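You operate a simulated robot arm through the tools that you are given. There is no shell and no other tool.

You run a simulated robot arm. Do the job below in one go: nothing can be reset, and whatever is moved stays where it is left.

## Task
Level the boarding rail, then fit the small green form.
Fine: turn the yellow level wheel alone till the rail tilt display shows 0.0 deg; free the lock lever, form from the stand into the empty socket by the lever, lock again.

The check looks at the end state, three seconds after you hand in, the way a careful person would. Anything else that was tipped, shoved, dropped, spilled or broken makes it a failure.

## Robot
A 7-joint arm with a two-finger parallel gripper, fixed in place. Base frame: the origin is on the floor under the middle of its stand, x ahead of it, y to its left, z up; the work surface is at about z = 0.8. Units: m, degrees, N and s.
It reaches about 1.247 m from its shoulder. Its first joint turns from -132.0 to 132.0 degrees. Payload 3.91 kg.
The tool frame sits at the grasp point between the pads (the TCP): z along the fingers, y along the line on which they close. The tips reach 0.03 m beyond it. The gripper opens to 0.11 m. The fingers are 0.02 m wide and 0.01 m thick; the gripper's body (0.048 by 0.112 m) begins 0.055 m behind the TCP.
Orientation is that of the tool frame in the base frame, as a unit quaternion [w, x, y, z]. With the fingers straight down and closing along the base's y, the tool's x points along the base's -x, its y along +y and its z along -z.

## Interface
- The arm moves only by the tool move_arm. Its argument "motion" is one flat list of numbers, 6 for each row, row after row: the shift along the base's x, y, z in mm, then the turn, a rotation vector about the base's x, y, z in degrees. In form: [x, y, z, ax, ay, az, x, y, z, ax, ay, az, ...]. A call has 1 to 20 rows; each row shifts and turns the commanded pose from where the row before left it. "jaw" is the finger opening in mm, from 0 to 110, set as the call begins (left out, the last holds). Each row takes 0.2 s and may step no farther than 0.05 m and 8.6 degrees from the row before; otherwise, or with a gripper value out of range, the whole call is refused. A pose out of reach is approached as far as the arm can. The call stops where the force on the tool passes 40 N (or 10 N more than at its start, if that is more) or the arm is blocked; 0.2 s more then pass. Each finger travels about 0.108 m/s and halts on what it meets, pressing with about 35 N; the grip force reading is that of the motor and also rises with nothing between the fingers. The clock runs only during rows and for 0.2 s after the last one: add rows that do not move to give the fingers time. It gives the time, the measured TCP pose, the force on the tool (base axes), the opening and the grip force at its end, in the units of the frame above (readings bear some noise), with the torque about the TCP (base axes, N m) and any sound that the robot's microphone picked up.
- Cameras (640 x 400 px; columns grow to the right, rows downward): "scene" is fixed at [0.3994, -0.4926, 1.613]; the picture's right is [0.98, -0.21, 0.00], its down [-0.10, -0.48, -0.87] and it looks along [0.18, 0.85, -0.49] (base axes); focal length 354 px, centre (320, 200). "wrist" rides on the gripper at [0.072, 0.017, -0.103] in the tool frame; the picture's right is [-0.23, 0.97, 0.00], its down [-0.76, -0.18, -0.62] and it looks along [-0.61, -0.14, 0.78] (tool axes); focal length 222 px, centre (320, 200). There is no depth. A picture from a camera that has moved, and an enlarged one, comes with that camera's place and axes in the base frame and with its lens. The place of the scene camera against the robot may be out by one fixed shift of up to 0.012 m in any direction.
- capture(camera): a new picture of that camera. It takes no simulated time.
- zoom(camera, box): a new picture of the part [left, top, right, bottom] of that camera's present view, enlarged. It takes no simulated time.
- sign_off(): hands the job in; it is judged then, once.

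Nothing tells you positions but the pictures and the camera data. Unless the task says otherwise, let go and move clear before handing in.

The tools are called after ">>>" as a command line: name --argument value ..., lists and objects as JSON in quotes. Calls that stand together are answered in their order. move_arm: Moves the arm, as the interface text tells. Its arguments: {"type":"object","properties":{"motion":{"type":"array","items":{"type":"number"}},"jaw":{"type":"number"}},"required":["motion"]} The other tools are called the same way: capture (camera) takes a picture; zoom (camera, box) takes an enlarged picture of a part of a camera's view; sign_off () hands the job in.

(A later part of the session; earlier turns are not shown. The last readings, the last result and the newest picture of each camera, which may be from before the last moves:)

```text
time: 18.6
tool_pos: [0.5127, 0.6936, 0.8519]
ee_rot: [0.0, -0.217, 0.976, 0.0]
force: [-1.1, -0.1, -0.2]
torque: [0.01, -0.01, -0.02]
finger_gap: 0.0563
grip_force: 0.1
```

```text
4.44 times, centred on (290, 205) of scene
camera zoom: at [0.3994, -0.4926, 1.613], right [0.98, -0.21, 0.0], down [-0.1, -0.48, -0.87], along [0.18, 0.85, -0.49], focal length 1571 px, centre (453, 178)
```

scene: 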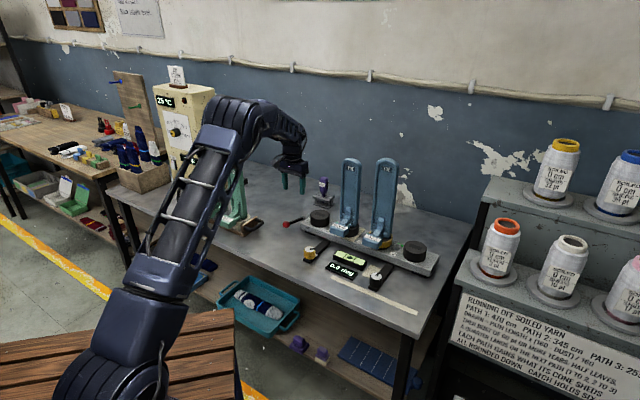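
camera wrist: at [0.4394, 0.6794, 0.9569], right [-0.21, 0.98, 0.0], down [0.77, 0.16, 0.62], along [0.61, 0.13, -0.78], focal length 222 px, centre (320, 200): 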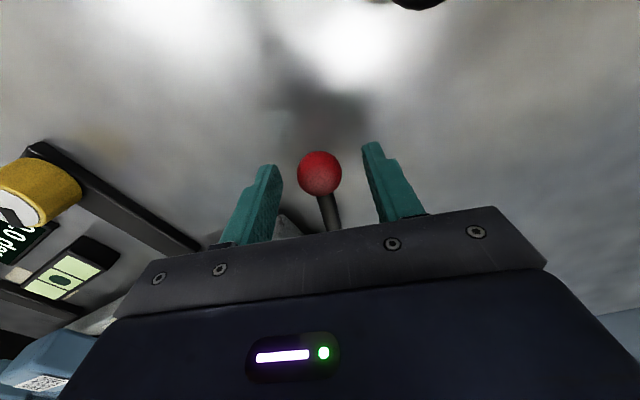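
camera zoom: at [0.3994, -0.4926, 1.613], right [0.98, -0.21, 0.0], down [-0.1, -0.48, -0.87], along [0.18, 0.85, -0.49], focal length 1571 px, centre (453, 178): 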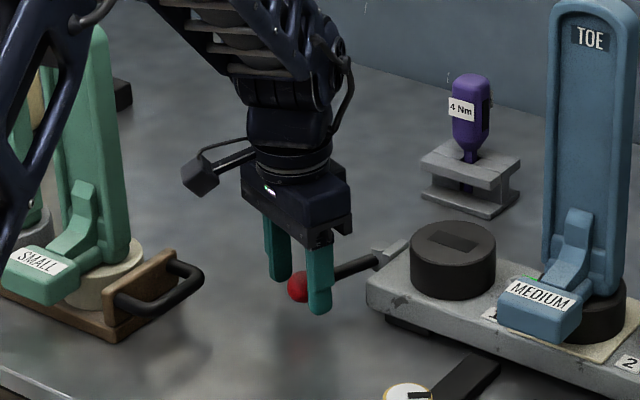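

The ball sits neatly between the fingers. I'll narrow the jaws to a loose cage and try a short swing outward, following the arc about the pivot.

>>> move_arm --motion '[0, 0, 0, 0, 0, 0, 0, 0, 0, 0, 0, 0, -3.28, 8.27, 0, 0, 0, -6, -2.39, 8.57, 0, 0, 0, -6, 0, 0, 0, 0, 0, 0]' --jaw 36

>>> capture --camera "wrist"

>>> zoom --camera "scene" --box '[230, 160, 350, 250]'

```text
time: 19.8
tool_pos: [0.5068, 0.7097, 0.8534]
ee_rot: [-0.001, -0.115, 0.993, 0.0]
force: [-0.7, -0.1, 0.1]
torque: [0.0, -0.01, 0.02]
finger_gap: 0.0361
grip_force: 0.0
```

```text
taken
camera wrist: at [0.4323, 0.7117, 0.9573], right [0.0, 1.0, 0.0], down [0.78, 0.0, 0.62], along [0.62, 0.0, -0.78], focal length 222 px, centre (320, 200)
```

wrist: 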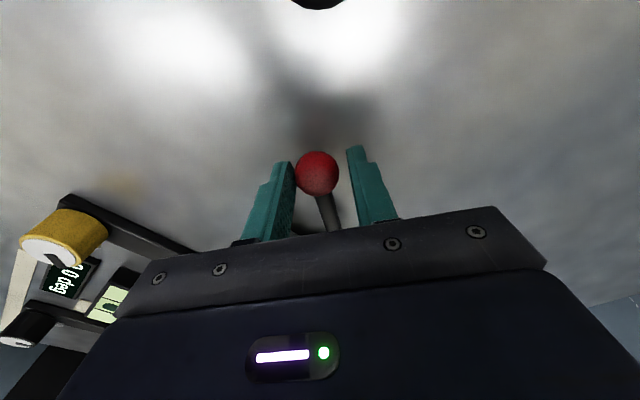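

```text
4.44 times, centred on (290, 205) of scene
camera zoom: at [0.3994, -0.4926, 1.613], right [0.98, -0.21, 0.0], down [-0.1, -0.48, -0.87], along [0.18, 0.85, -0.49], focal length 1571 px, centre (453, 178)
```

zoom: 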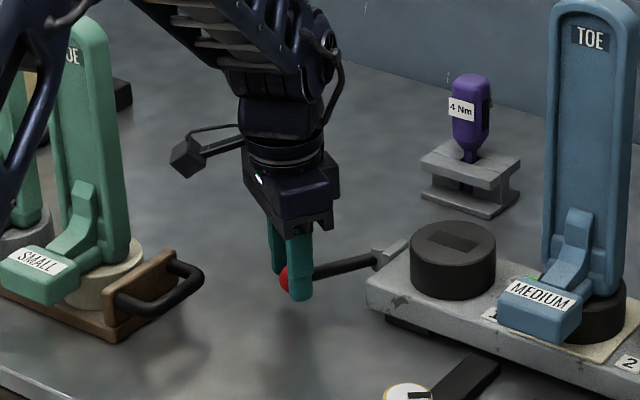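

The lever swings outward freely with almost no force. I'll carry on along the arc.

>>> move_arm --motion '[-1.49, 8.77, 0, 0, 0, -6, -0.55, 8.88, 0, 0, 0, -6, 0.37, 8.89, 0, 0, 0, -6, 1.3, 8.8, 0, 0, 0, -6, 2.21, 8.62, 0, 0, 0, -6, 0, 0, 0, 0, 0, 0]'

>>> capture --camera "wrist"

>>> zoom --camera "scene" --box '[230, 160, 350, 250]'

```text
time: 21.2
tool_pos: [0.5096, 0.7546, 0.8526]
ee_rot: [-0.001, 0.149, 0.989, 0.0]
force: [-0.5, -0.3, -0.9]
torque: [0.05, -0.02, -0.02]
finger_gap: 0.0359
grip_force: 0.1
```

```text
taken
camera wrist: at [0.4442, 0.7926, 0.9569], right [0.5, 0.87, 0.0], down [0.68, -0.39, 0.62], along [0.54, -0.31, -0.78], focal length 222 px, centre (320, 200)
```

wrist: 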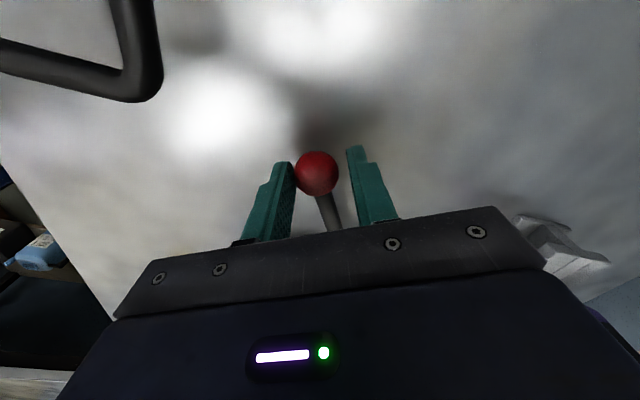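

```text
4.44 times, centred on (290, 205) of scene
camera zoom: at [0.3994, -0.4926, 1.613], right [0.98, -0.21, 0.0], down [-0.1, -0.48, -0.87], along [0.18, 0.85, -0.49], focal length 1571 px, centre (453, 178)
```

zoom: 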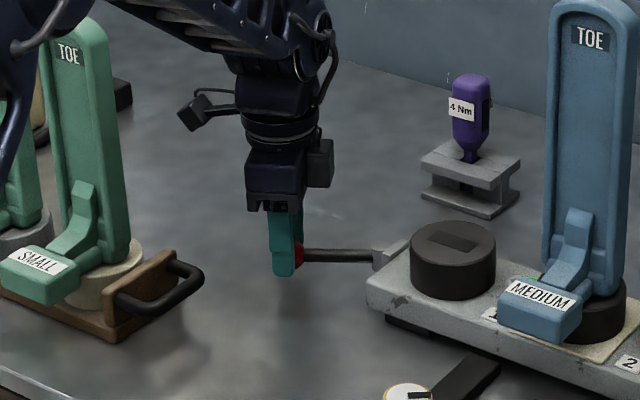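

Still swinging freely, so I'll continue until I feel the stop.

>>> move_arm --motion '[3.1, 8.33, 0, 0, 0, -6, 3.96, 7.98, 0, 0, 0, -6, 4.76, 7.51, 0, 0, 0, -6, 5.53, 6.97, 0, 0, 0, -6, 0, 0, 0, 0, 0, 0]'

>>> capture --camera "wrist"

>>> zoom --camera "scene" --box '[230, 160, 350, 250]'

```text
time: 22.4
tool_pos: [0.5257, 0.7862, 0.8529]
ee_rot: [-0.001, 0.35, 0.937, 0.0]
force: [-1.0, -0.9, -0.2]
torque: [-0.01, -0.01, -0.02]
finger_gap: 0.036
grip_force: 0.6
```

```text
taken
camera wrist: at [0.4819, 0.8472, 0.9569], right [0.81, 0.59, 0.0], down [0.46, -0.63, 0.62], along [0.37, -0.5, -0.78], focal length 222 px, centre (320, 200)
```

wrist: 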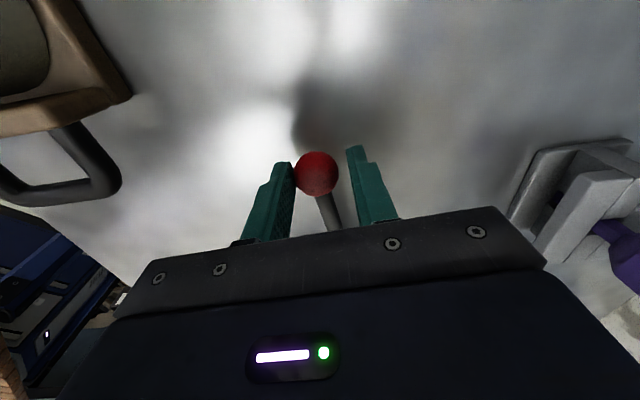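

```text
4.44 times, centred on (290, 205) of scene
camera zoom: at [0.3994, -0.4926, 1.613], right [0.98, -0.21, 0.0], down [-0.1, -0.48, -0.87], along [0.18, 0.85, -0.49], focal length 1571 px, centre (453, 178)
```

zoom: 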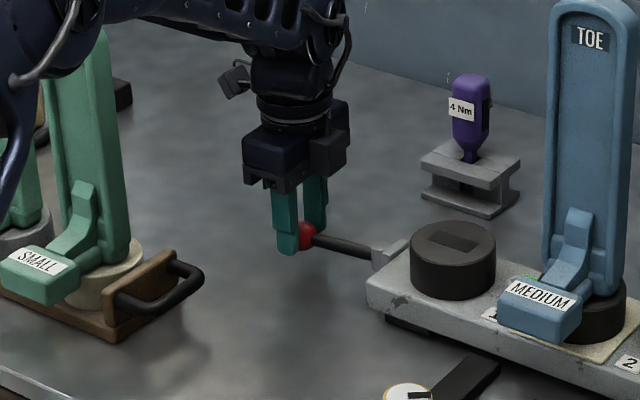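

Still no stop. I'll keep following the arc while watching the holder nearby.

>>> move_arm --motion '[6.22, 6.36, 0, 0, 0, -6, 6.86, 5.67, 0, 0, 0, -6, 7.41, 4.92, 0, 0, 0, -6, 0, 0, 0, 0, 0, 0]'

>>> capture --camera "wrist"

>>> zoom --camera "scene" --box '[230, 160, 350, 250]'

```text
time: 23.4
tool_pos: [0.5465, 0.8029, 0.8521]
ee_rot: [0.001, 0.492, 0.871, 0.0]
force: [-2.6, -3.1, -1.1]
torque: [-0.05, 0.03, -0.01]
finger_gap: 0.0379
grip_force: 2.2
```

```text
taken
camera wrist: at [0.5235, 0.8745, 0.9563], right [0.95, 0.31, 0.0], down [0.24, -0.74, 0.62], along [0.19, -0.59, -0.78], focal length 222 px, centre (320, 200)
```

wrist: 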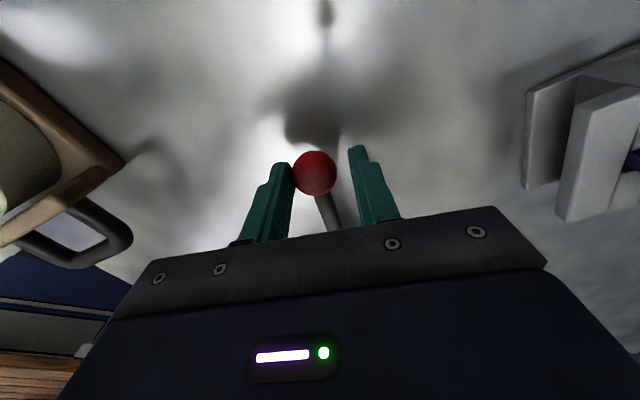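

```text
4.44 times, centred on (290, 205) of scene
camera zoom: at [0.3994, -0.4926, 1.613], right [0.98, -0.21, 0.0], down [-0.1, -0.48, -0.87], along [0.18, 0.85, -0.49], focal length 1571 px, centre (453, 178)
```

zoom: 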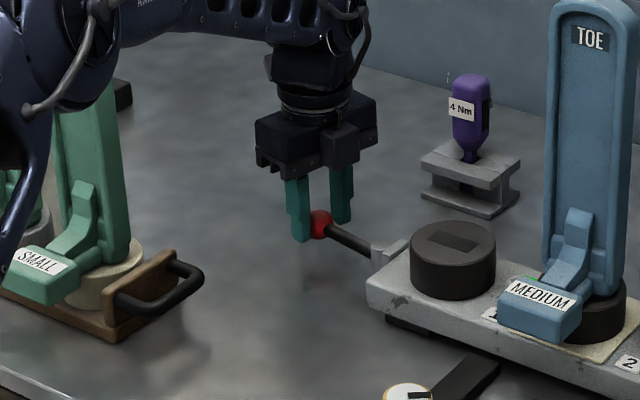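

Force and finger pressure have just started to rise, which suggests the end stop. I'll nudge a few millimetres more to confirm it.

>>> move_arm --motion '[4, 2.1, 0, 0, 0, -3, 0, 0, 0, 0, 0, 0]'

>>> zoom --camera "scene" --box '[230, 160, 350, 250]'

```text
time: 24.0
tool_pos: [0.55, 0.8044, 0.8523]
ee_rot: [0.0, 0.514, 0.858, -0.001]
force: [-10.9, -13.1, -2.2]
torque: [-0.26, 0.21, 0.14]
finger_gap: 0.0438
grip_force: 8.4
```

```text
4.44 times, centred on (290, 205) of scene
camera zoom: at [0.3994, -0.4926, 1.613], right [0.98, -0.21, 0.0], down [-0.1, -0.48, -0.87], along [0.18, 0.85, -0.49], focal length 1571 px, centre (453, 178)
```

zoom: 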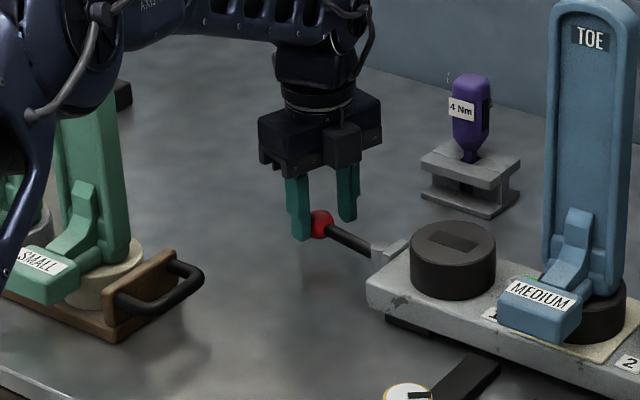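

The stop is confirmed: the lever is fully swung out, so it's free. I'll back off slightly, open the jaws, and rise clear before heading to the form stand.

>>> move_arm --motion '[-5, -2.6, 0, 0, 0, 0, 0, 0, 0, 0, 0, 0]'

>>> move_arm --motion '[0, 0, 0, 0, 0, 0, 0, 0, 30, 0, 0, 0, 0, 0, 50, 0, 0, 0, 0, 0, 50, 0, 0, 8, 0, 0, 50, 0, 0, 8, 0, 0, 50, 0, 0, 8, 0, 0, 50, 0, 0, 8, 0, 0, 50, 0, 0, 8, 0, 0, 50, 0, 0, 8, 0, 0, 50, 0, 0, 8, 0, 0, 0, 0, 0, 8, 0, 0, 0, 0, 0, 8, 0, 0, 0, 0, 0, 8, 0, 0, 0, 0, 0, 0]' --jaw 60

>>> capture --camera "scene"

>>> capture --camera "wrist"

```text
time: 24.6
tool_pos: [0.547, 0.8019, 0.8526]
ee_rot: [0.0, 0.514, 0.858, 0.0]
force: [-1.0, -0.9, 0.4]
torque: [-0.02, 0.02, -0.01]
finger_gap: 0.0363
grip_force: 0.3
```

```text
time: 27.6
tool_pos: [0.5364, 0.7829, 1.2759]
ee_rot: [0.0, -0.158, 0.987, 0.0]
force: [-0.6, -0.5, 0.0]
torque: [0.01, 0.01, -0.03]
finger_gap: 0.0599
grip_force: 0.0
out of reach, approached as far as the arm can: row 10
```

```text
taken
```

scene: 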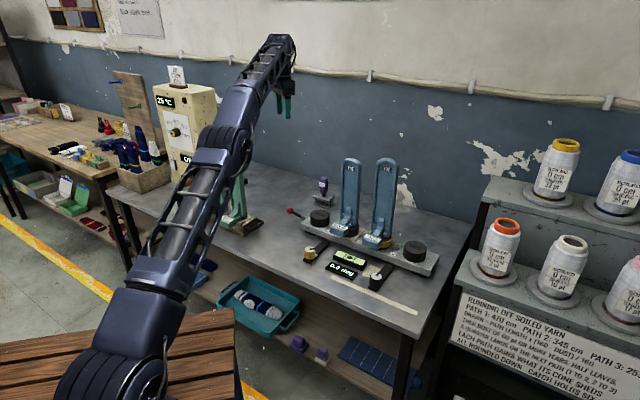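

```text
taken
camera wrist: at [0.4617, 0.7773, 1.3808], right [-0.09, 1.0, 0.0], down [0.78, 0.07, 0.62], along [0.62, 0.05, -0.78], focal length 222 px, centre (320, 200)
```

wrist: 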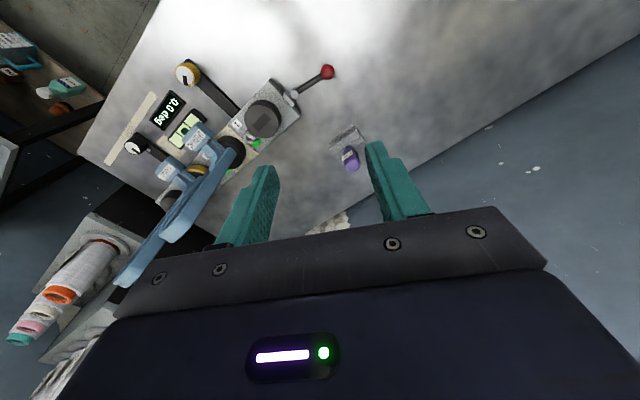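

The lever stayed in its swung-out position and the display still reads 0.0°. That height is near the arm's reach limit at this radius, so I'll move back in over the form stand and look down at the small form.

>>> move_arm --motion '[-40, -8, 0, 0, 0, 5.4, -40, -8, 0, 0, 0, 5.4, -40, -8, 0, 0, 0, 5.4, -40, -8, 0, 0, 0, 5.4, -40, -8, 0, 0, 0, 5.2, 0, 0, 0, 0, 0, 0]'

>>> capture --camera "wrist"

>>> capture --camera "scene"

```text
time: 29.0
tool_pos: [0.3355, 0.7424, 1.2774]
ee_rot: [0.0, -0.383, 0.924, 0.0]
force: [0.8, -0.4, -0.6]
torque: [0.0, 0.01, -0.01]
finger_gap: 0.0601
grip_force: 0.1
```

```text
taken
camera wrist: at [0.2717, 0.7041, 1.381], right [-0.53, 0.85, 0.0], down [0.66, 0.41, 0.62], along [0.53, 0.33, -0.78], focal length 222 px, centre (320, 200)
```

wrist: 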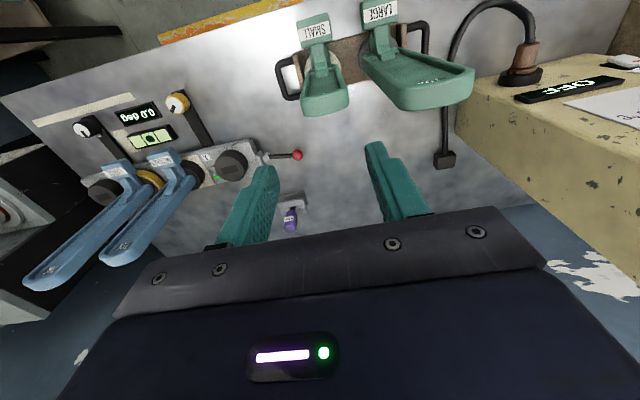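

```text
taken
```

scene: 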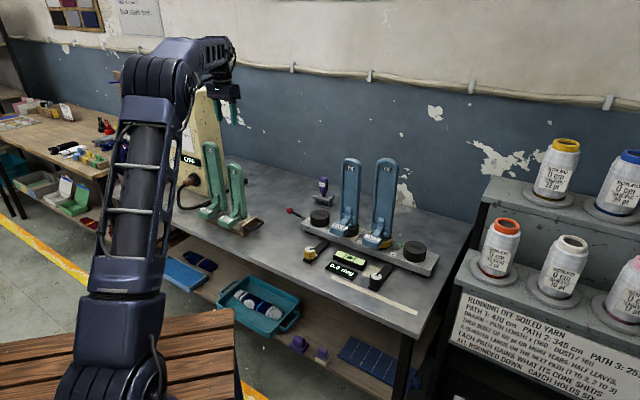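

>>> zoom --camera "wrist" --box '[260, 0, 490, 130]'

>>> zoom --camera "wrist" --box '[160, 100, 320, 220]'

>>> zoom --camera "scene" --box '[190, 130, 270, 240]'

```text
2.78 times, centred on (375, 65) of wrist
camera zoom: at [0.2717, 0.7041, 1.381], right [-0.53, 0.85, 0.0], down [0.66, 0.41, 0.62], along [0.53, 0.33, -0.78], focal length 618 px, centre (167, 576)
```

zoom: 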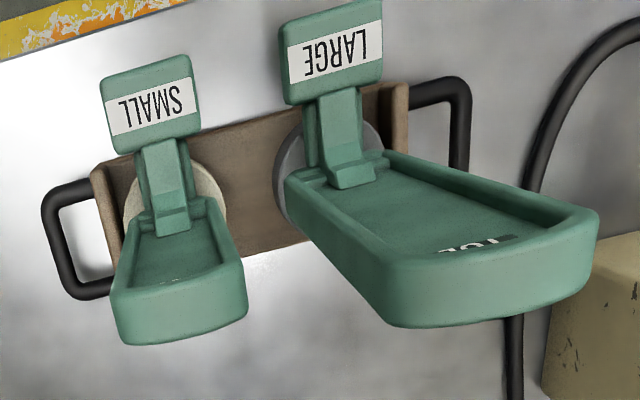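

```text
3.33 times, centred on (240, 160) of wrist
camera zoom: at [0.2717, 0.7041, 1.381], right [-0.53, 0.85, 0.0], down [0.66, 0.41, 0.62], along [0.53, 0.33, -0.78], focal length 740 px, centre (587, 333)
```

zoom: 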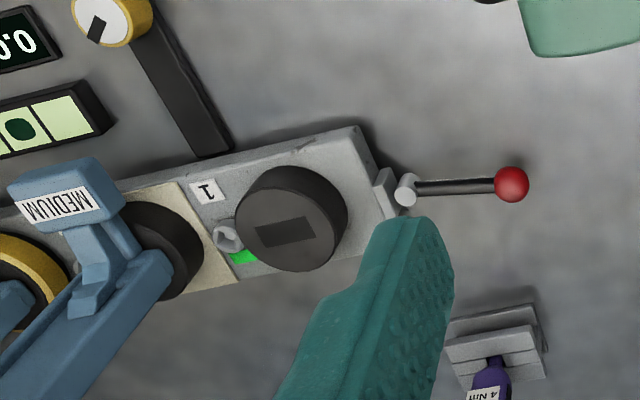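

```text
3.64 times, centred on (230, 185) of scene
camera zoom: at [0.3994, -0.4926, 1.613], right [0.98, -0.21, 0.0], down [-0.1, -0.48, -0.87], along [0.18, 0.85, -0.49], focal length 1286 px, centre (647, 254)
```

zoom: 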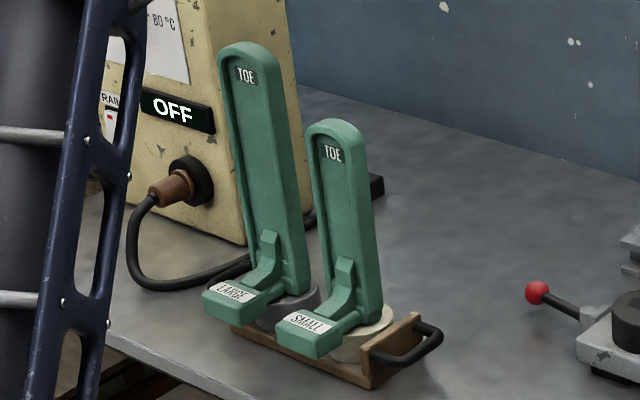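

The small form's cap is about 63 × 22 mm, centred near (0.336, 0.752) with its top near z≈1.084, and it's aligned with the rail direction. A straight translation should therefore work. I'll hover closer over it for precise alignment.

>>> move_arm --motion '[0.5, 4.6, -37, 0, 0, 0, 0.5, 4.6, -36, 0, 0, 0, 0, 0, 0, 0, 0, 0]' --jaw 86

>>> capture --camera "wrist"

>>> zoom --camera "wrist" --box '[250, 40, 410, 180]'

>>> zoom --camera "scene" --box '[180, 80, 290, 190]'

```text
time: 29.8
tool_pos: [0.3364, 0.751, 1.2034]
ee_rot: [0.0, -0.383, 0.924, 0.0]
force: [1.1, -0.8, 0.6]
torque: [-0.02, 0.01, 0.0]
finger_gap: 0.0861
grip_force: 0.0
```

```text
taken
camera wrist: at [0.2735, 0.7132, 1.3078], right [-0.53, 0.85, 0.0], down [0.66, 0.41, 0.62], along [0.53, 0.33, -0.78], focal length 222 px, centre (320, 200)
```

wrist: 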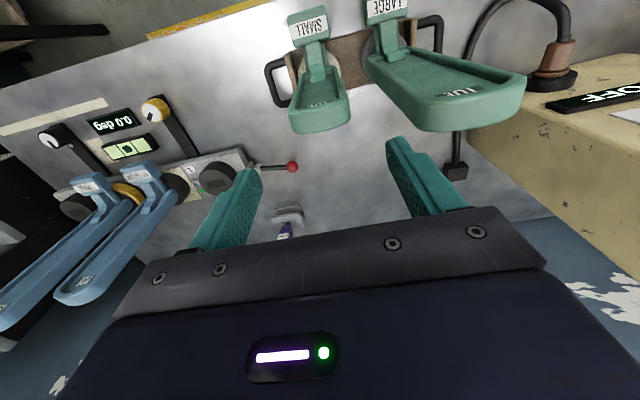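

```text
2.86 times, centred on (330, 110) of wrist
camera zoom: at [0.2735, 0.7132, 1.3078], right [-0.53, 0.85, 0.0], down [0.66, 0.41, 0.62], along [0.53, 0.33, -0.78], focal length 635 px, centre (291, 457)
```

zoom: 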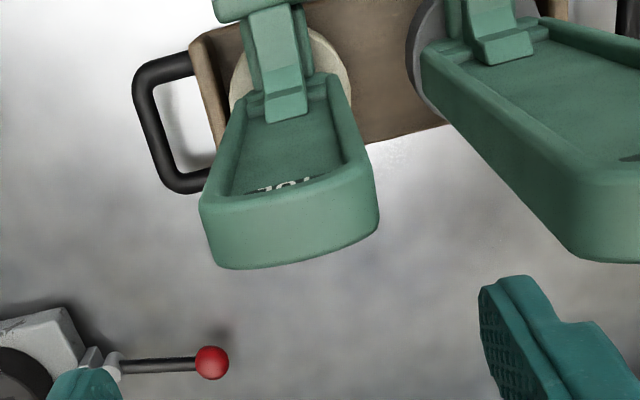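

```text
3.64 times, centred on (235, 135) of scene
camera zoom: at [0.3994, -0.4926, 1.613], right [0.98, -0.21, 0.0], down [-0.1, -0.48, -0.87], along [0.18, 0.85, -0.49], focal length 1286 px, centre (629, 436)
```

zoom: 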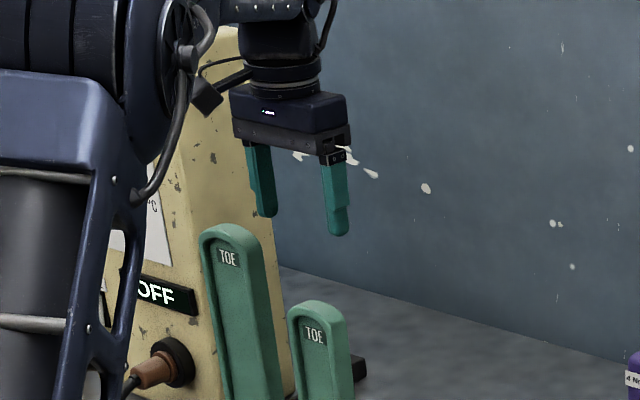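

The form's cap sits on the gripper axis within a millimetre or two. Before grasping, I'll measure the empty socket the same way by hovering over it at a safe height first.

>>> move_arm --motion '[0, 0, 40, 0, 0, 0, 44.2, -12.4, 0, 0, 0, 0, 44.2, -12.4, 0, 0, 0, 0, 44.2, -12.4, 0, 0, 0, 0, 44.2, -12.4, 0, 0, 0, 0, 44.2, -12.4, 0, 0, 0, 0, 44.2, -12.4, 0, 0, 0, 0, 44.2, -12.4, 0, 0, 0, 0, 0, 0, 0, 0, 0, 0]'

>>> capture --camera "wrist"

>>> capture --camera "scene"

```text
time: 31.8
tool_pos: [0.6486, 0.667, 1.2444]
ee_rot: [0.001, -0.382, 0.924, 0.0]
force: [-0.1, 0.0, 0.5]
torque: [-0.04, 0.0, 0.0]
finger_gap: 0.0861
grip_force: 0.0
```

```text
taken
camera wrist: at [0.5832, 0.6286, 1.348], right [-0.53, 0.85, 0.0], down [0.66, 0.41, 0.62], along [0.53, 0.33, -0.78], focal length 222 px, centre (320, 200)
```

wrist: 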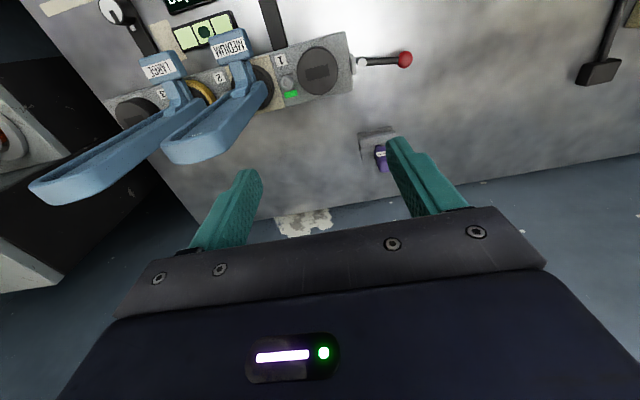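

```text
taken
```

scene: 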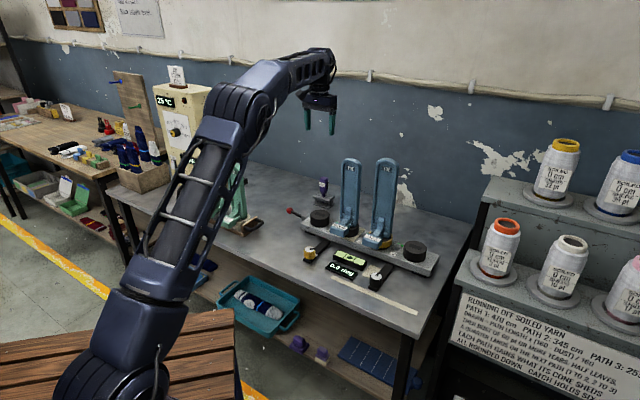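

The socket is nearly on-axis and there are about 25 mm of clearance to the MEDIUM form. I'll come down to the same relative height I used over the small form.

>>> move_arm --motion '[-1, -0.6, -48.8, 0, 0, 0, -1, -0.6, -48.8, 0, 0, 0, -1, -0.6, -48.8, 0, 0, 0, -1, -0.6, -48.8, 0, 0, 0, -1, -0.6, -48.8, 0, 0, 0, 0, 0, 0, 0, 0, 0]' --jaw 80

>>> capture --camera "wrist"

>>> zoom --camera "wrist" --box '[250, 40, 410, 180]'

>>> zoom --camera "scene" --box '[270, 120, 410, 250]'

```text
time: 33.2
tool_pos: [0.6416, 0.6628, 0.9969]
ee_rot: [0.0, -0.381, 0.924, -0.001]
force: [-0.7, -0.3, 0.6]
torque: [-0.02, -0.02, 0.01]
finger_gap: 0.0798
grip_force: 0.0
```

```text
taken
camera wrist: at [0.5782, 0.6248, 1.1023], right [-0.53, 0.85, 0.0], down [0.66, 0.41, 0.62], along [0.53, 0.33, -0.78], focal length 222 px, centre (320, 200)
```

wrist: 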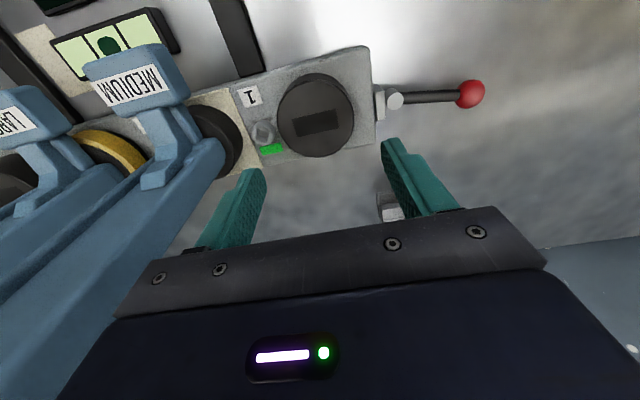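

```text
2.86 times, centred on (330, 110) of wrist
camera zoom: at [0.5782, 0.6248, 1.1023], right [-0.53, 0.85, 0.0], down [0.66, 0.41, 0.62], along [0.53, 0.33, -0.78], focal length 635 px, centre (291, 457)
```

zoom: 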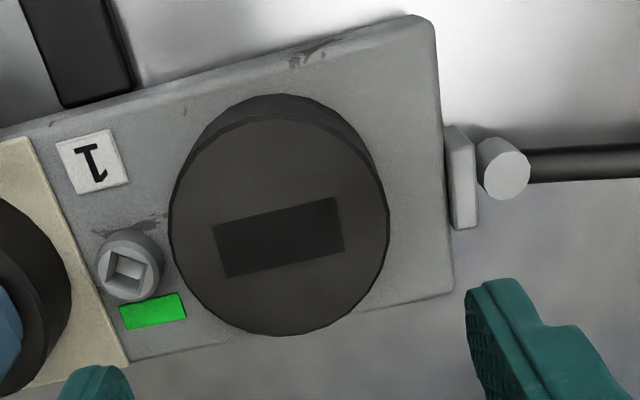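

```text
3.08 times, centred on (340, 185) of scene
camera zoom: at [0.3994, -0.4926, 1.613], right [0.98, -0.21, 0.0], down [-0.1, -0.48, -0.87], along [0.18, 0.85, -0.49], focal length 1088 px, centre (258, 246)
```

zoom: 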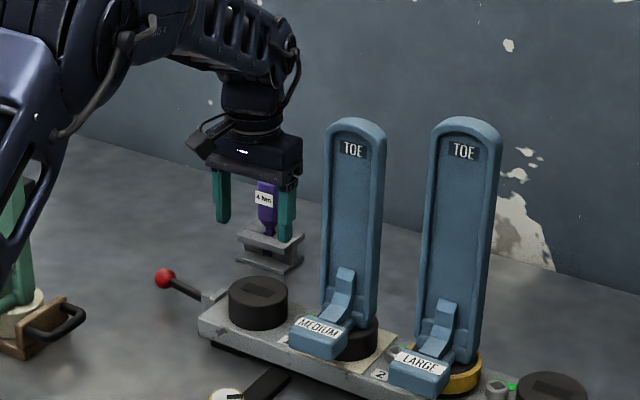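

The slot is about 43 × 18 mm, aligned with the jaw axis to within about 1°, and only a few millimetres off-axis. From these two views, the transfer from form to slot is about (+309.3, −91.2) mm. I'll go back over the small form and recheck alignment.

>>> move_arm --motion '[0, 0, 49, 0, 0, 0, 0, 0, 49, 0, 0, 0, 0, 0, 49, 0, 0, 0, 0, 0, 49, 0, 0, 0, 0, 0, 49, 0, 0, 0, -43.5, 12.83, 0, 0, 0, 0, -43.5, 12.83, 0, 0, 0, 0, -43.5, 12.83, 0, 0, 0, 0, -43.5, 12.83, 0, 0, 0, 0, -43.5, 12.83, 0, 0, 0, 0, -43.5, 12.83, 0, 0, 0, 0, -43.4, 12.82, 0, 0, 0, 0, 0, 0, -41, 0, 0, 0, 0, 0, 0, 0, 0, 0]' --jaw 86

>>> zoom --camera "wrist" --box '[250, 40, 410, 180]'

>>> zoom --camera "wrist" --box '[290, 70, 360, 130]'

```text
time: 36.2
tool_pos: [0.3368, 0.7513, 1.2031]
ee_rot: [0.0, -0.381, 0.925, 0.0]
force: [-0.3, -0.6, 0.2]
torque: [0.01, 0.0, 0.01]
finger_gap: 0.0859
grip_force: 0.0
```

```text
2.86 times, centred on (330, 110) of wrist
camera zoom: at [0.2737, 0.7136, 1.3066], right [-0.53, 0.85, 0.0], down [0.66, 0.41, 0.62], along [0.53, 0.33, -0.78], focal length 635 px, centre (291, 457)
```

zoom: 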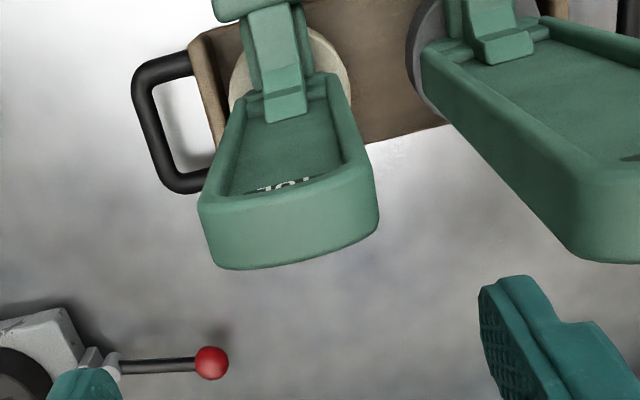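

```text
6.67 times, centred on (325, 100) of wrist
camera zoom: at [0.2737, 0.7136, 1.3066], right [-0.53, 0.85, 0.0], down [0.66, 0.41, 0.62], along [0.53, 0.33, -0.78], focal length 1481 px, centre (287, 867)
```

zoom: 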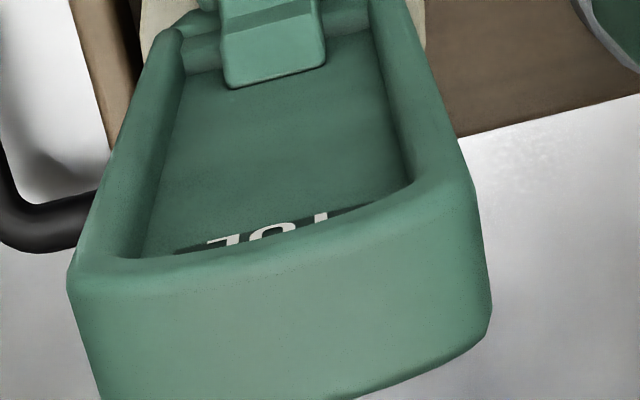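

The view repeats exactly, and the stand appears to be turned about 1.7° relative to the jaws. I'll check where the form's blade sits relative to the round base it's plugged into, since that sets the seat offset.

>>> zoom --camera "wrist" --box '[285, 30, 365, 90]'

>>> zoom --camera "scene" --box '[210, 190, 270, 235]'

>>> zoom --camera "scene" --box '[320, 200, 400, 255]'

```text
6.67 times, centred on (325, 60) of wrist
camera zoom: at [0.2737, 0.7136, 1.3066], right [-0.53, 0.85, 0.0], down [0.66, 0.41, 0.62], along [0.53, 0.33, -0.78], focal length 1481 px, centre (287, 1133)
```

zoom: 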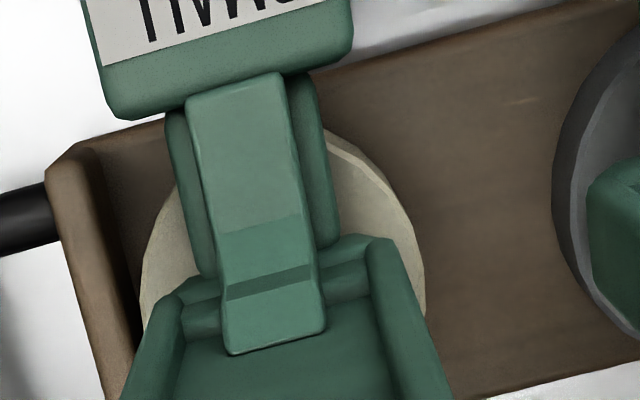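

```text
8.89 times, centred on (240, 212) of scene
camera zoom: at [0.3994, -0.4926, 1.613], right [0.98, -0.21, 0.0], down [-0.1, -0.48, -0.87], along [0.18, 0.85, -0.49], focal length 3143 px, centre (1031, 89)
```

zoom: 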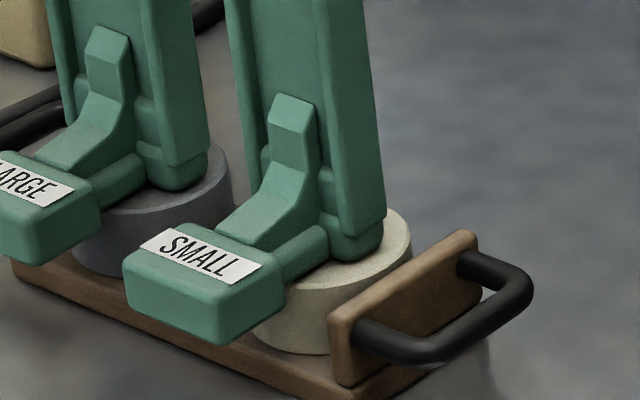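

```text
7.27 times, centred on (360, 228) of scene
camera zoom: at [0.3994, -0.4926, 1.613], right [0.98, -0.21, 0.0], down [-0.1, -0.48, -0.87], along [0.18, 0.85, -0.49], focal length 2571 px, centre (29, 0)
```

zoom: 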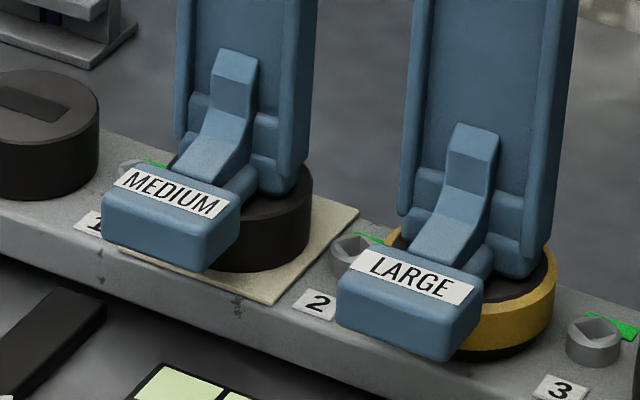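

The blade is centred over its base within measurement error, so the straight transfer should hold. I'll turn −1.7° to match the stand and lower the open jaws around the top of the small form.

>>> move_arm --motion '[0, 0, -40, 0, 0, -1.7, 0, 0, -40, 0, 0, 0, 0, 0, -40, 0, 0, 0, 0, 0, -25, 0, 0, 0, 0, 0, -12, 0, 0, 0, 0, 0, 0, 0, 0, 0]' --jaw 86

>>> capture --camera "wrist"

>>> zoom --camera "scene" --box '[180, 110, 300, 240]'

```text
time: 37.6
tool_pos: [0.3374, 0.7505, 1.046]
ee_rot: [0.0, -0.368, 0.93, -0.001]
force: [0.3, -0.5, -0.1]
torque: [-0.03, 0.04, -0.02]
finger_gap: 0.086
grip_force: 0.1
```

```text
taken
camera wrist: at [0.2728, 0.7155, 1.1501], right [-0.5, 0.87, 0.0], down [0.68, 0.39, 0.62], along [0.54, 0.31, -0.78], focal length 222 px, centre (320, 200)
```

wrist: 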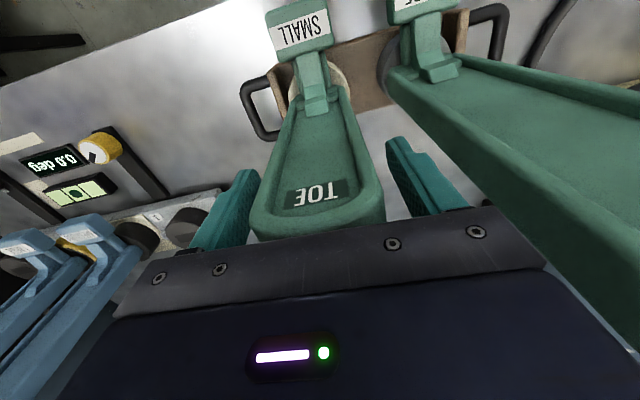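

```text
3.08 times, centred on (240, 175) of scene
camera zoom: at [0.3994, -0.4926, 1.613], right [0.98, -0.21, 0.0], down [-0.1, -0.48, -0.87], along [0.18, 0.85, -0.49], focal length 1088 px, centre (566, 277)
```

zoom: 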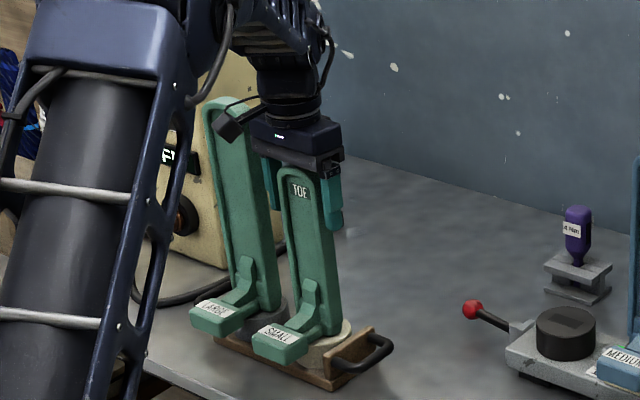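

The jaws straddle the small form, with clearance to the LARGE form. I'll close on its sides now.

>>> move_arm --motion '[0, 0, 0, 0, 0, 0, 0, 0, 0, 0, 0, 0, 0, 0, 0, 0, 0, 0, 0, 0, 0, 0, 0, 0]' --jaw 40

>>> capture --camera "wrist"

>>> zoom --camera "scene" --box '[180, 110, 300, 240]'

```text
time: 38.6
tool_pos: [0.3372, 0.752, 1.0459]
ee_rot: [0.0, -0.368, 0.93, 0.0]
force: [0.4, -0.2, 1.0]
torque: [0.07, -0.11, 0.05]
finger_gap: 0.0601
grip_force: 34.7
```

```text
taken
camera wrist: at [0.2728, 0.7155, 1.1502], right [-0.5, 0.87, 0.0], down [0.68, 0.39, 0.62], along [0.54, 0.31, -0.78], focal length 222 px, centre (320, 200)
```

wrist: 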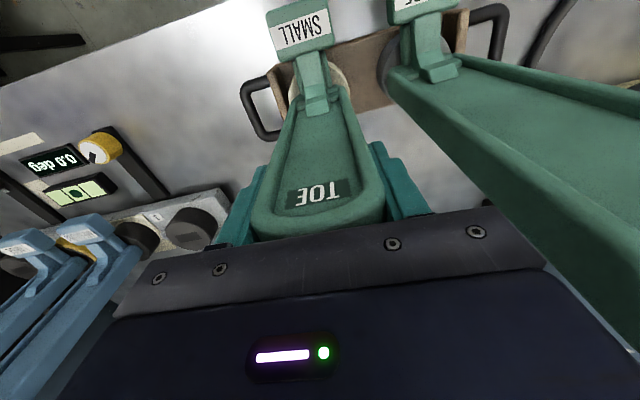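

```text
3.08 times, centred on (240, 175) of scene
camera zoom: at [0.3994, -0.4926, 1.613], right [0.98, -0.21, 0.0], down [-0.1, -0.48, -0.87], along [0.18, 0.85, -0.49], focal length 1088 px, centre (566, 277)
```

zoom: 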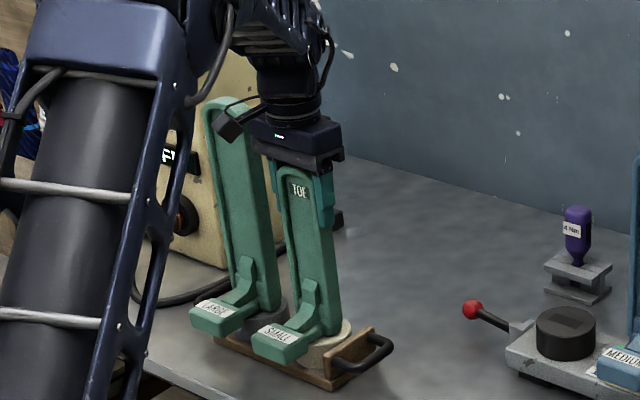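

The form is gripped at 60 mm with almost no side load. I'll lift straight up a little and check that only the form rises.

>>> move_arm --motion '[0, 0, 5, 0, 0, 0, 0, 0, 10, 0, 0, 0, 0, 0, 10, 0, 0, 0, 0, 0, 0, 0, 0, 0]'

>>> zoom --camera "scene" --box '[200, 150, 280, 240]'

>>> capture --camera "wrist"

```text
time: 39.6
tool_pos: [0.3371, 0.7519, 1.072]
ee_rot: [0.0, -0.368, 0.93, 0.0]
force: [0.8, -0.1, -4.5]
torque: [0.07, -0.06, 0.04]
finger_gap: 0.06
grip_force: 34.9
```

```text
4.44 times, centred on (240, 195) of scene
camera zoom: at [0.3994, -0.4926, 1.613], right [0.98, -0.21, 0.0], down [-0.1, -0.48, -0.87], along [0.18, 0.85, -0.49], focal length 1571 px, centre (676, 222)
```

zoom: 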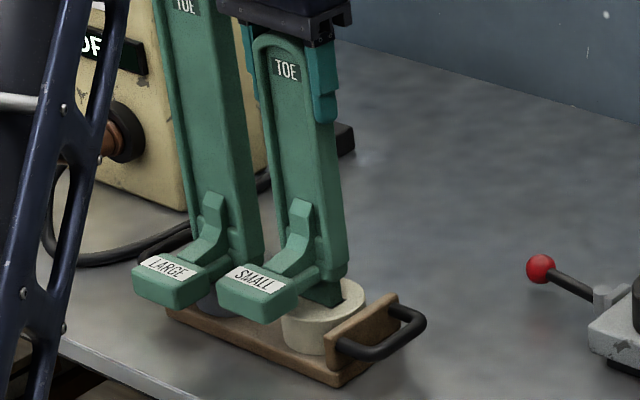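

```text
taken
camera wrist: at [0.2724, 0.7159, 1.1761], right [-0.5, 0.87, 0.0], down [0.68, 0.39, 0.62], along [0.54, 0.31, -0.78], focal length 222 px, centre (320, 200)
```

wrist: 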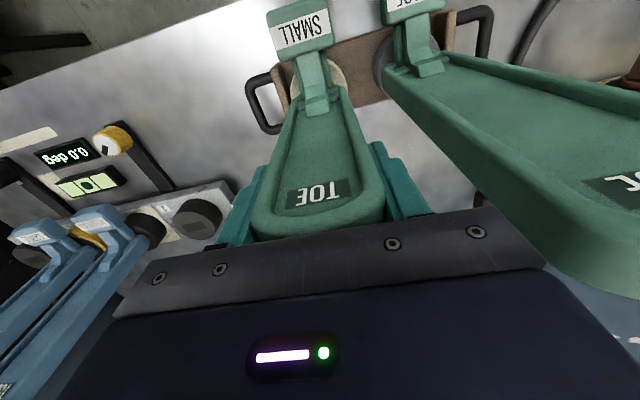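

The form lifts cleanly, weighs about 4.5 N, and its tang is coming out of the base. I'll continue straight up.

>>> move_arm --motion '[0, 0, 20, 0, 0, 0, 0, 0, 25, 0, 0, 0, 0, 0, 25, 0, 0, 0, 0, 0, 0, 0, 0, 0]'

>>> zoom --camera "scene" --box '[190, 110, 290, 240]'

>>> zoom --camera "scene" --box '[215, 160, 265, 230]'

```text
time: 40.6
tool_pos: [0.3376, 0.7535, 1.1408]
ee_rot: [0.0, -0.368, 0.93, 0.0]
force: [-0.1, -0.2, -3.8]
torque: [0.03, -0.06, -0.03]
finger_gap: 0.0602
grip_force: 35.1
```

```text
3.08 times, centred on (240, 175) of scene
camera zoom: at [0.3994, -0.4926, 1.613], right [0.98, -0.21, 0.0], down [-0.1, -0.48, -0.87], along [0.18, 0.85, -0.49], focal length 1088 px, centre (566, 277)
```

zoom: 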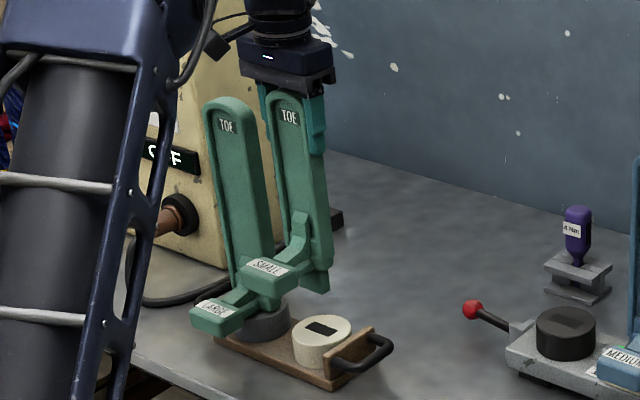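

```text
5.71 times, centred on (240, 195) of scene
camera zoom: at [0.3994, -0.4926, 1.613], right [0.98, -0.21, 0.0], down [-0.1, -0.48, -0.87], along [0.18, 0.85, -0.49], focal length 2020 px, centre (777, 229)
```

zoom: 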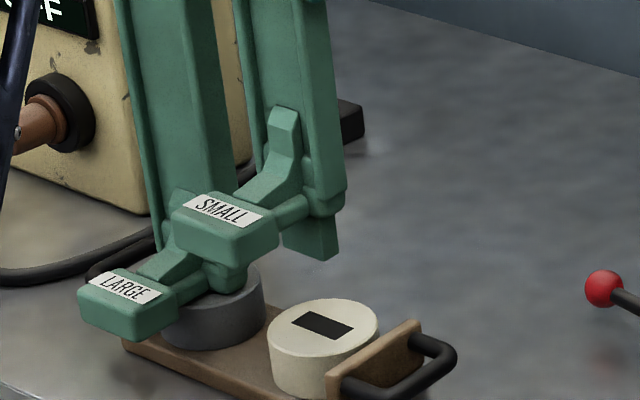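

The form is clear of the stand, showing a tang roughly 35 mm long, and the stand hasn't moved. I'll raise it a bit more, carry it over to the rail socket, and undo the 1.7° turn on the way.

>>> move_arm --motion '[0, 0, 25, 0, 0, 0, 0, 0, 25, 0, 0, 0, 30, -8.8, 0, 0, 0, 0.2, 35, -10.3, 0, 0, 0, 0.2, 35, -10.3, 0, 0, 0, 0.2, 35, -10.3, 0, 0, 0, 0.2, 35, -10.3, 0, 0, 0, 0.2, 35, -10.3, 0, 0, 0, 0.2, 35, -10.3, 0, 0, 0, 0.2, 35, -10.3, 0, 0, 0, 0.2, 34.3, -10.3, 0, 0, 0, 0.1, 0, 0, 0, 0, 0, 0, 0, 0, 0, 0, 0, 0]'

>>> capture --camera "scene"

>>> zoom --camera "scene" --box '[270, 110, 390, 250]'

>>> capture --camera "wrist"

```text
time: 43.4
tool_pos: [0.6479, 0.6601, 1.1917]
ee_rot: [0.0, -0.382, 0.924, 0.0]
force: [0.0, 0.9, -4.7]
torque: [0.03, -0.03, 0.01]
finger_gap: 0.06
grip_force: 35.2
```

```text
taken
```

scene: 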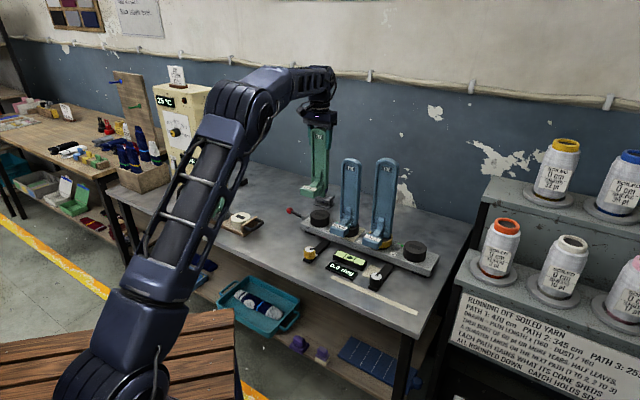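

```text
2.86 times, centred on (330, 180) of scene
camera zoom: at [0.3994, -0.4926, 1.613], right [0.98, -0.21, 0.0], down [-0.1, -0.48, -0.87], along [0.18, 0.85, -0.49], focal length 1010 px, centre (291, 257)
```

zoom: 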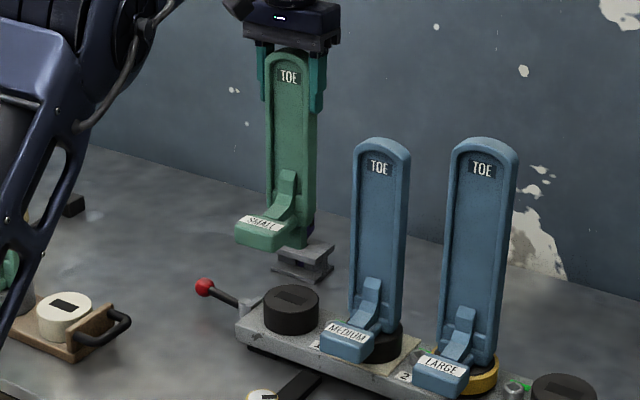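

```text
taken
camera wrist: at [0.5833, 0.6222, 1.2963], right [-0.53, 0.85, 0.0], down [0.67, 0.41, 0.62], along [0.53, 0.33, -0.78], focal length 222 px, centre (320, 200)
```

wrist: 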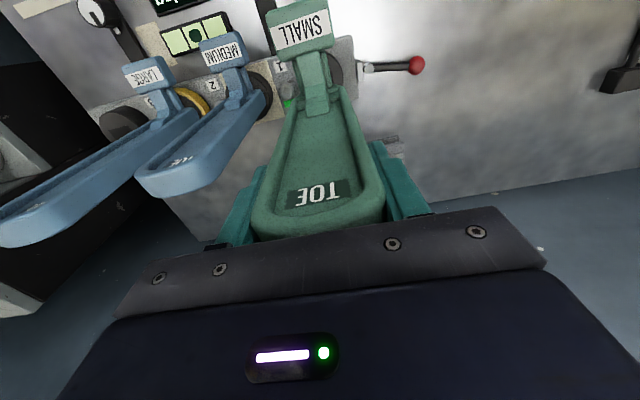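

The form hangs over the socket, clear of MEDIUM. I'll lower it until the tang is just above the slot and check alignment.

>>> move_arm --motion '[0, 0, -25, 0, 0, 0, 0, 0, -20, 0, 0, 0, 0, 0, -15, 0, 0, 0, 0, 0, 0, 0, 0, 0, 0, 0, 0, 0, 0, 0]'

>>> zoom --camera "scene" --box '[295, 180, 355, 240]'

>>> zoom --camera "wrist" --box '[240, 0, 400, 110]'

```text
time: 44.6
tool_pos: [0.6475, 0.6612, 1.1314]
ee_rot: [0.0, -0.383, 0.924, 0.0]
force: [0.0, 1.3, -3.8]
torque: [0.04, -0.04, -0.01]
finger_gap: 0.06
grip_force: 34.5
```

```text
6.67 times, centred on (325, 210) of scene
camera zoom: at [0.3994, -0.4926, 1.613], right [0.98, -0.21, 0.0], down [-0.1, -0.48, -0.87], along [0.18, 0.85, -0.49], focal length 2357 px, centre (287, 133)
```

zoom: 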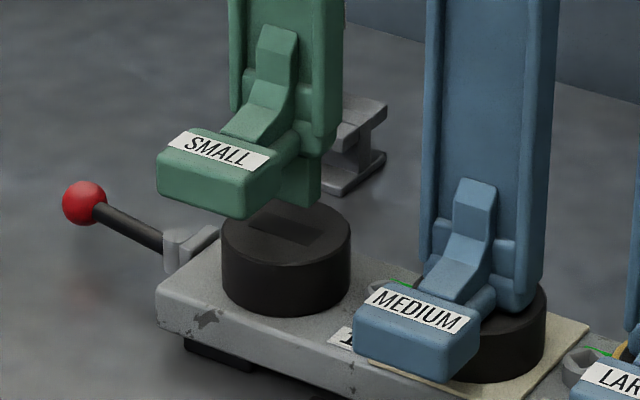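

```text
3.64 times, centred on (320, 55) of wrist
camera zoom: at [0.5832, 0.6229, 1.2359], right [-0.53, 0.85, 0.0], down [0.67, 0.41, 0.62], along [0.53, 0.33, -0.78], focal length 808 px, centre (320, 727)
```

zoom: 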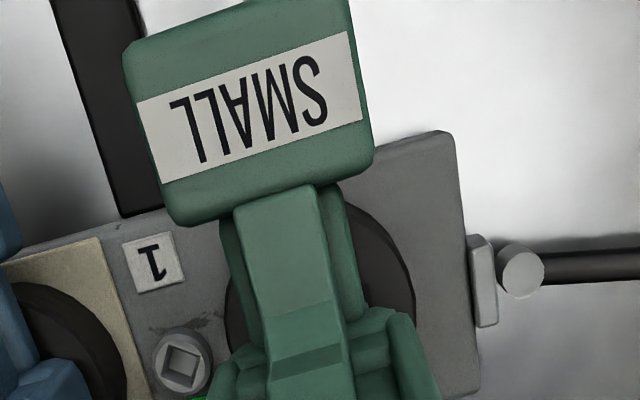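

>>> zoom --camera "scene" --box '[305, 195, 345, 225]'

```text
13.33 times, centred on (325, 210) of scene
camera zoom: at [0.3994, -0.4926, 1.613], right [0.98, -0.21, 0.0], down [-0.1, -0.48, -0.87], along [0.18, 0.85, -0.49], focal length 4714 px, centre (253, 67)
```

zoom: 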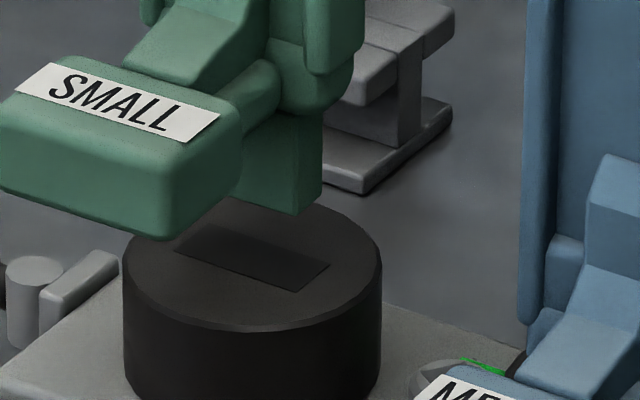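

From the scene view the tang lines up with the slot to within about a millimetre, with roughly 3 mm of total clearance. I'll descend in small steps and watch the force.

>>> move_arm --motion '[0, 0, -5, 0, 0, 0, 0, 0, -5, 0, 0, 0, 0, 0, -4, 0, 0, 0, 0, 0, -3, 0, 0, 0, 0, 0, 0, 0, 0, 0]'

>>> zoom --camera "scene" --box '[305, 195, 345, 225]'

```text
time: 45.8
tool_pos: [0.6473, 0.6607, 1.1145]
ee_rot: [0.001, -0.381, 0.925, 0.0]
force: [-0.4, -1.0, -4.3]
torque: [0.06, -0.05, 0.01]
finger_gap: 0.0597
grip_force: 34.9
```

```text
13.33 times, centred on (325, 210) of scene
camera zoom: at [0.3994, -0.4926, 1.613], right [0.98, -0.21, 0.0], down [-0.1, -0.48, -0.87], along [0.18, 0.85, -0.49], focal length 4714 px, centre (253, 67)
```

zoom: 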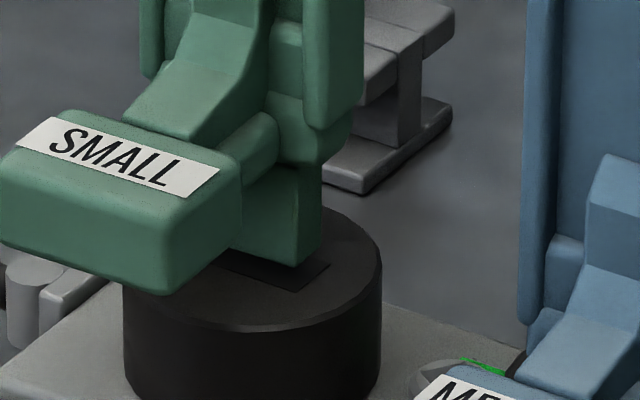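

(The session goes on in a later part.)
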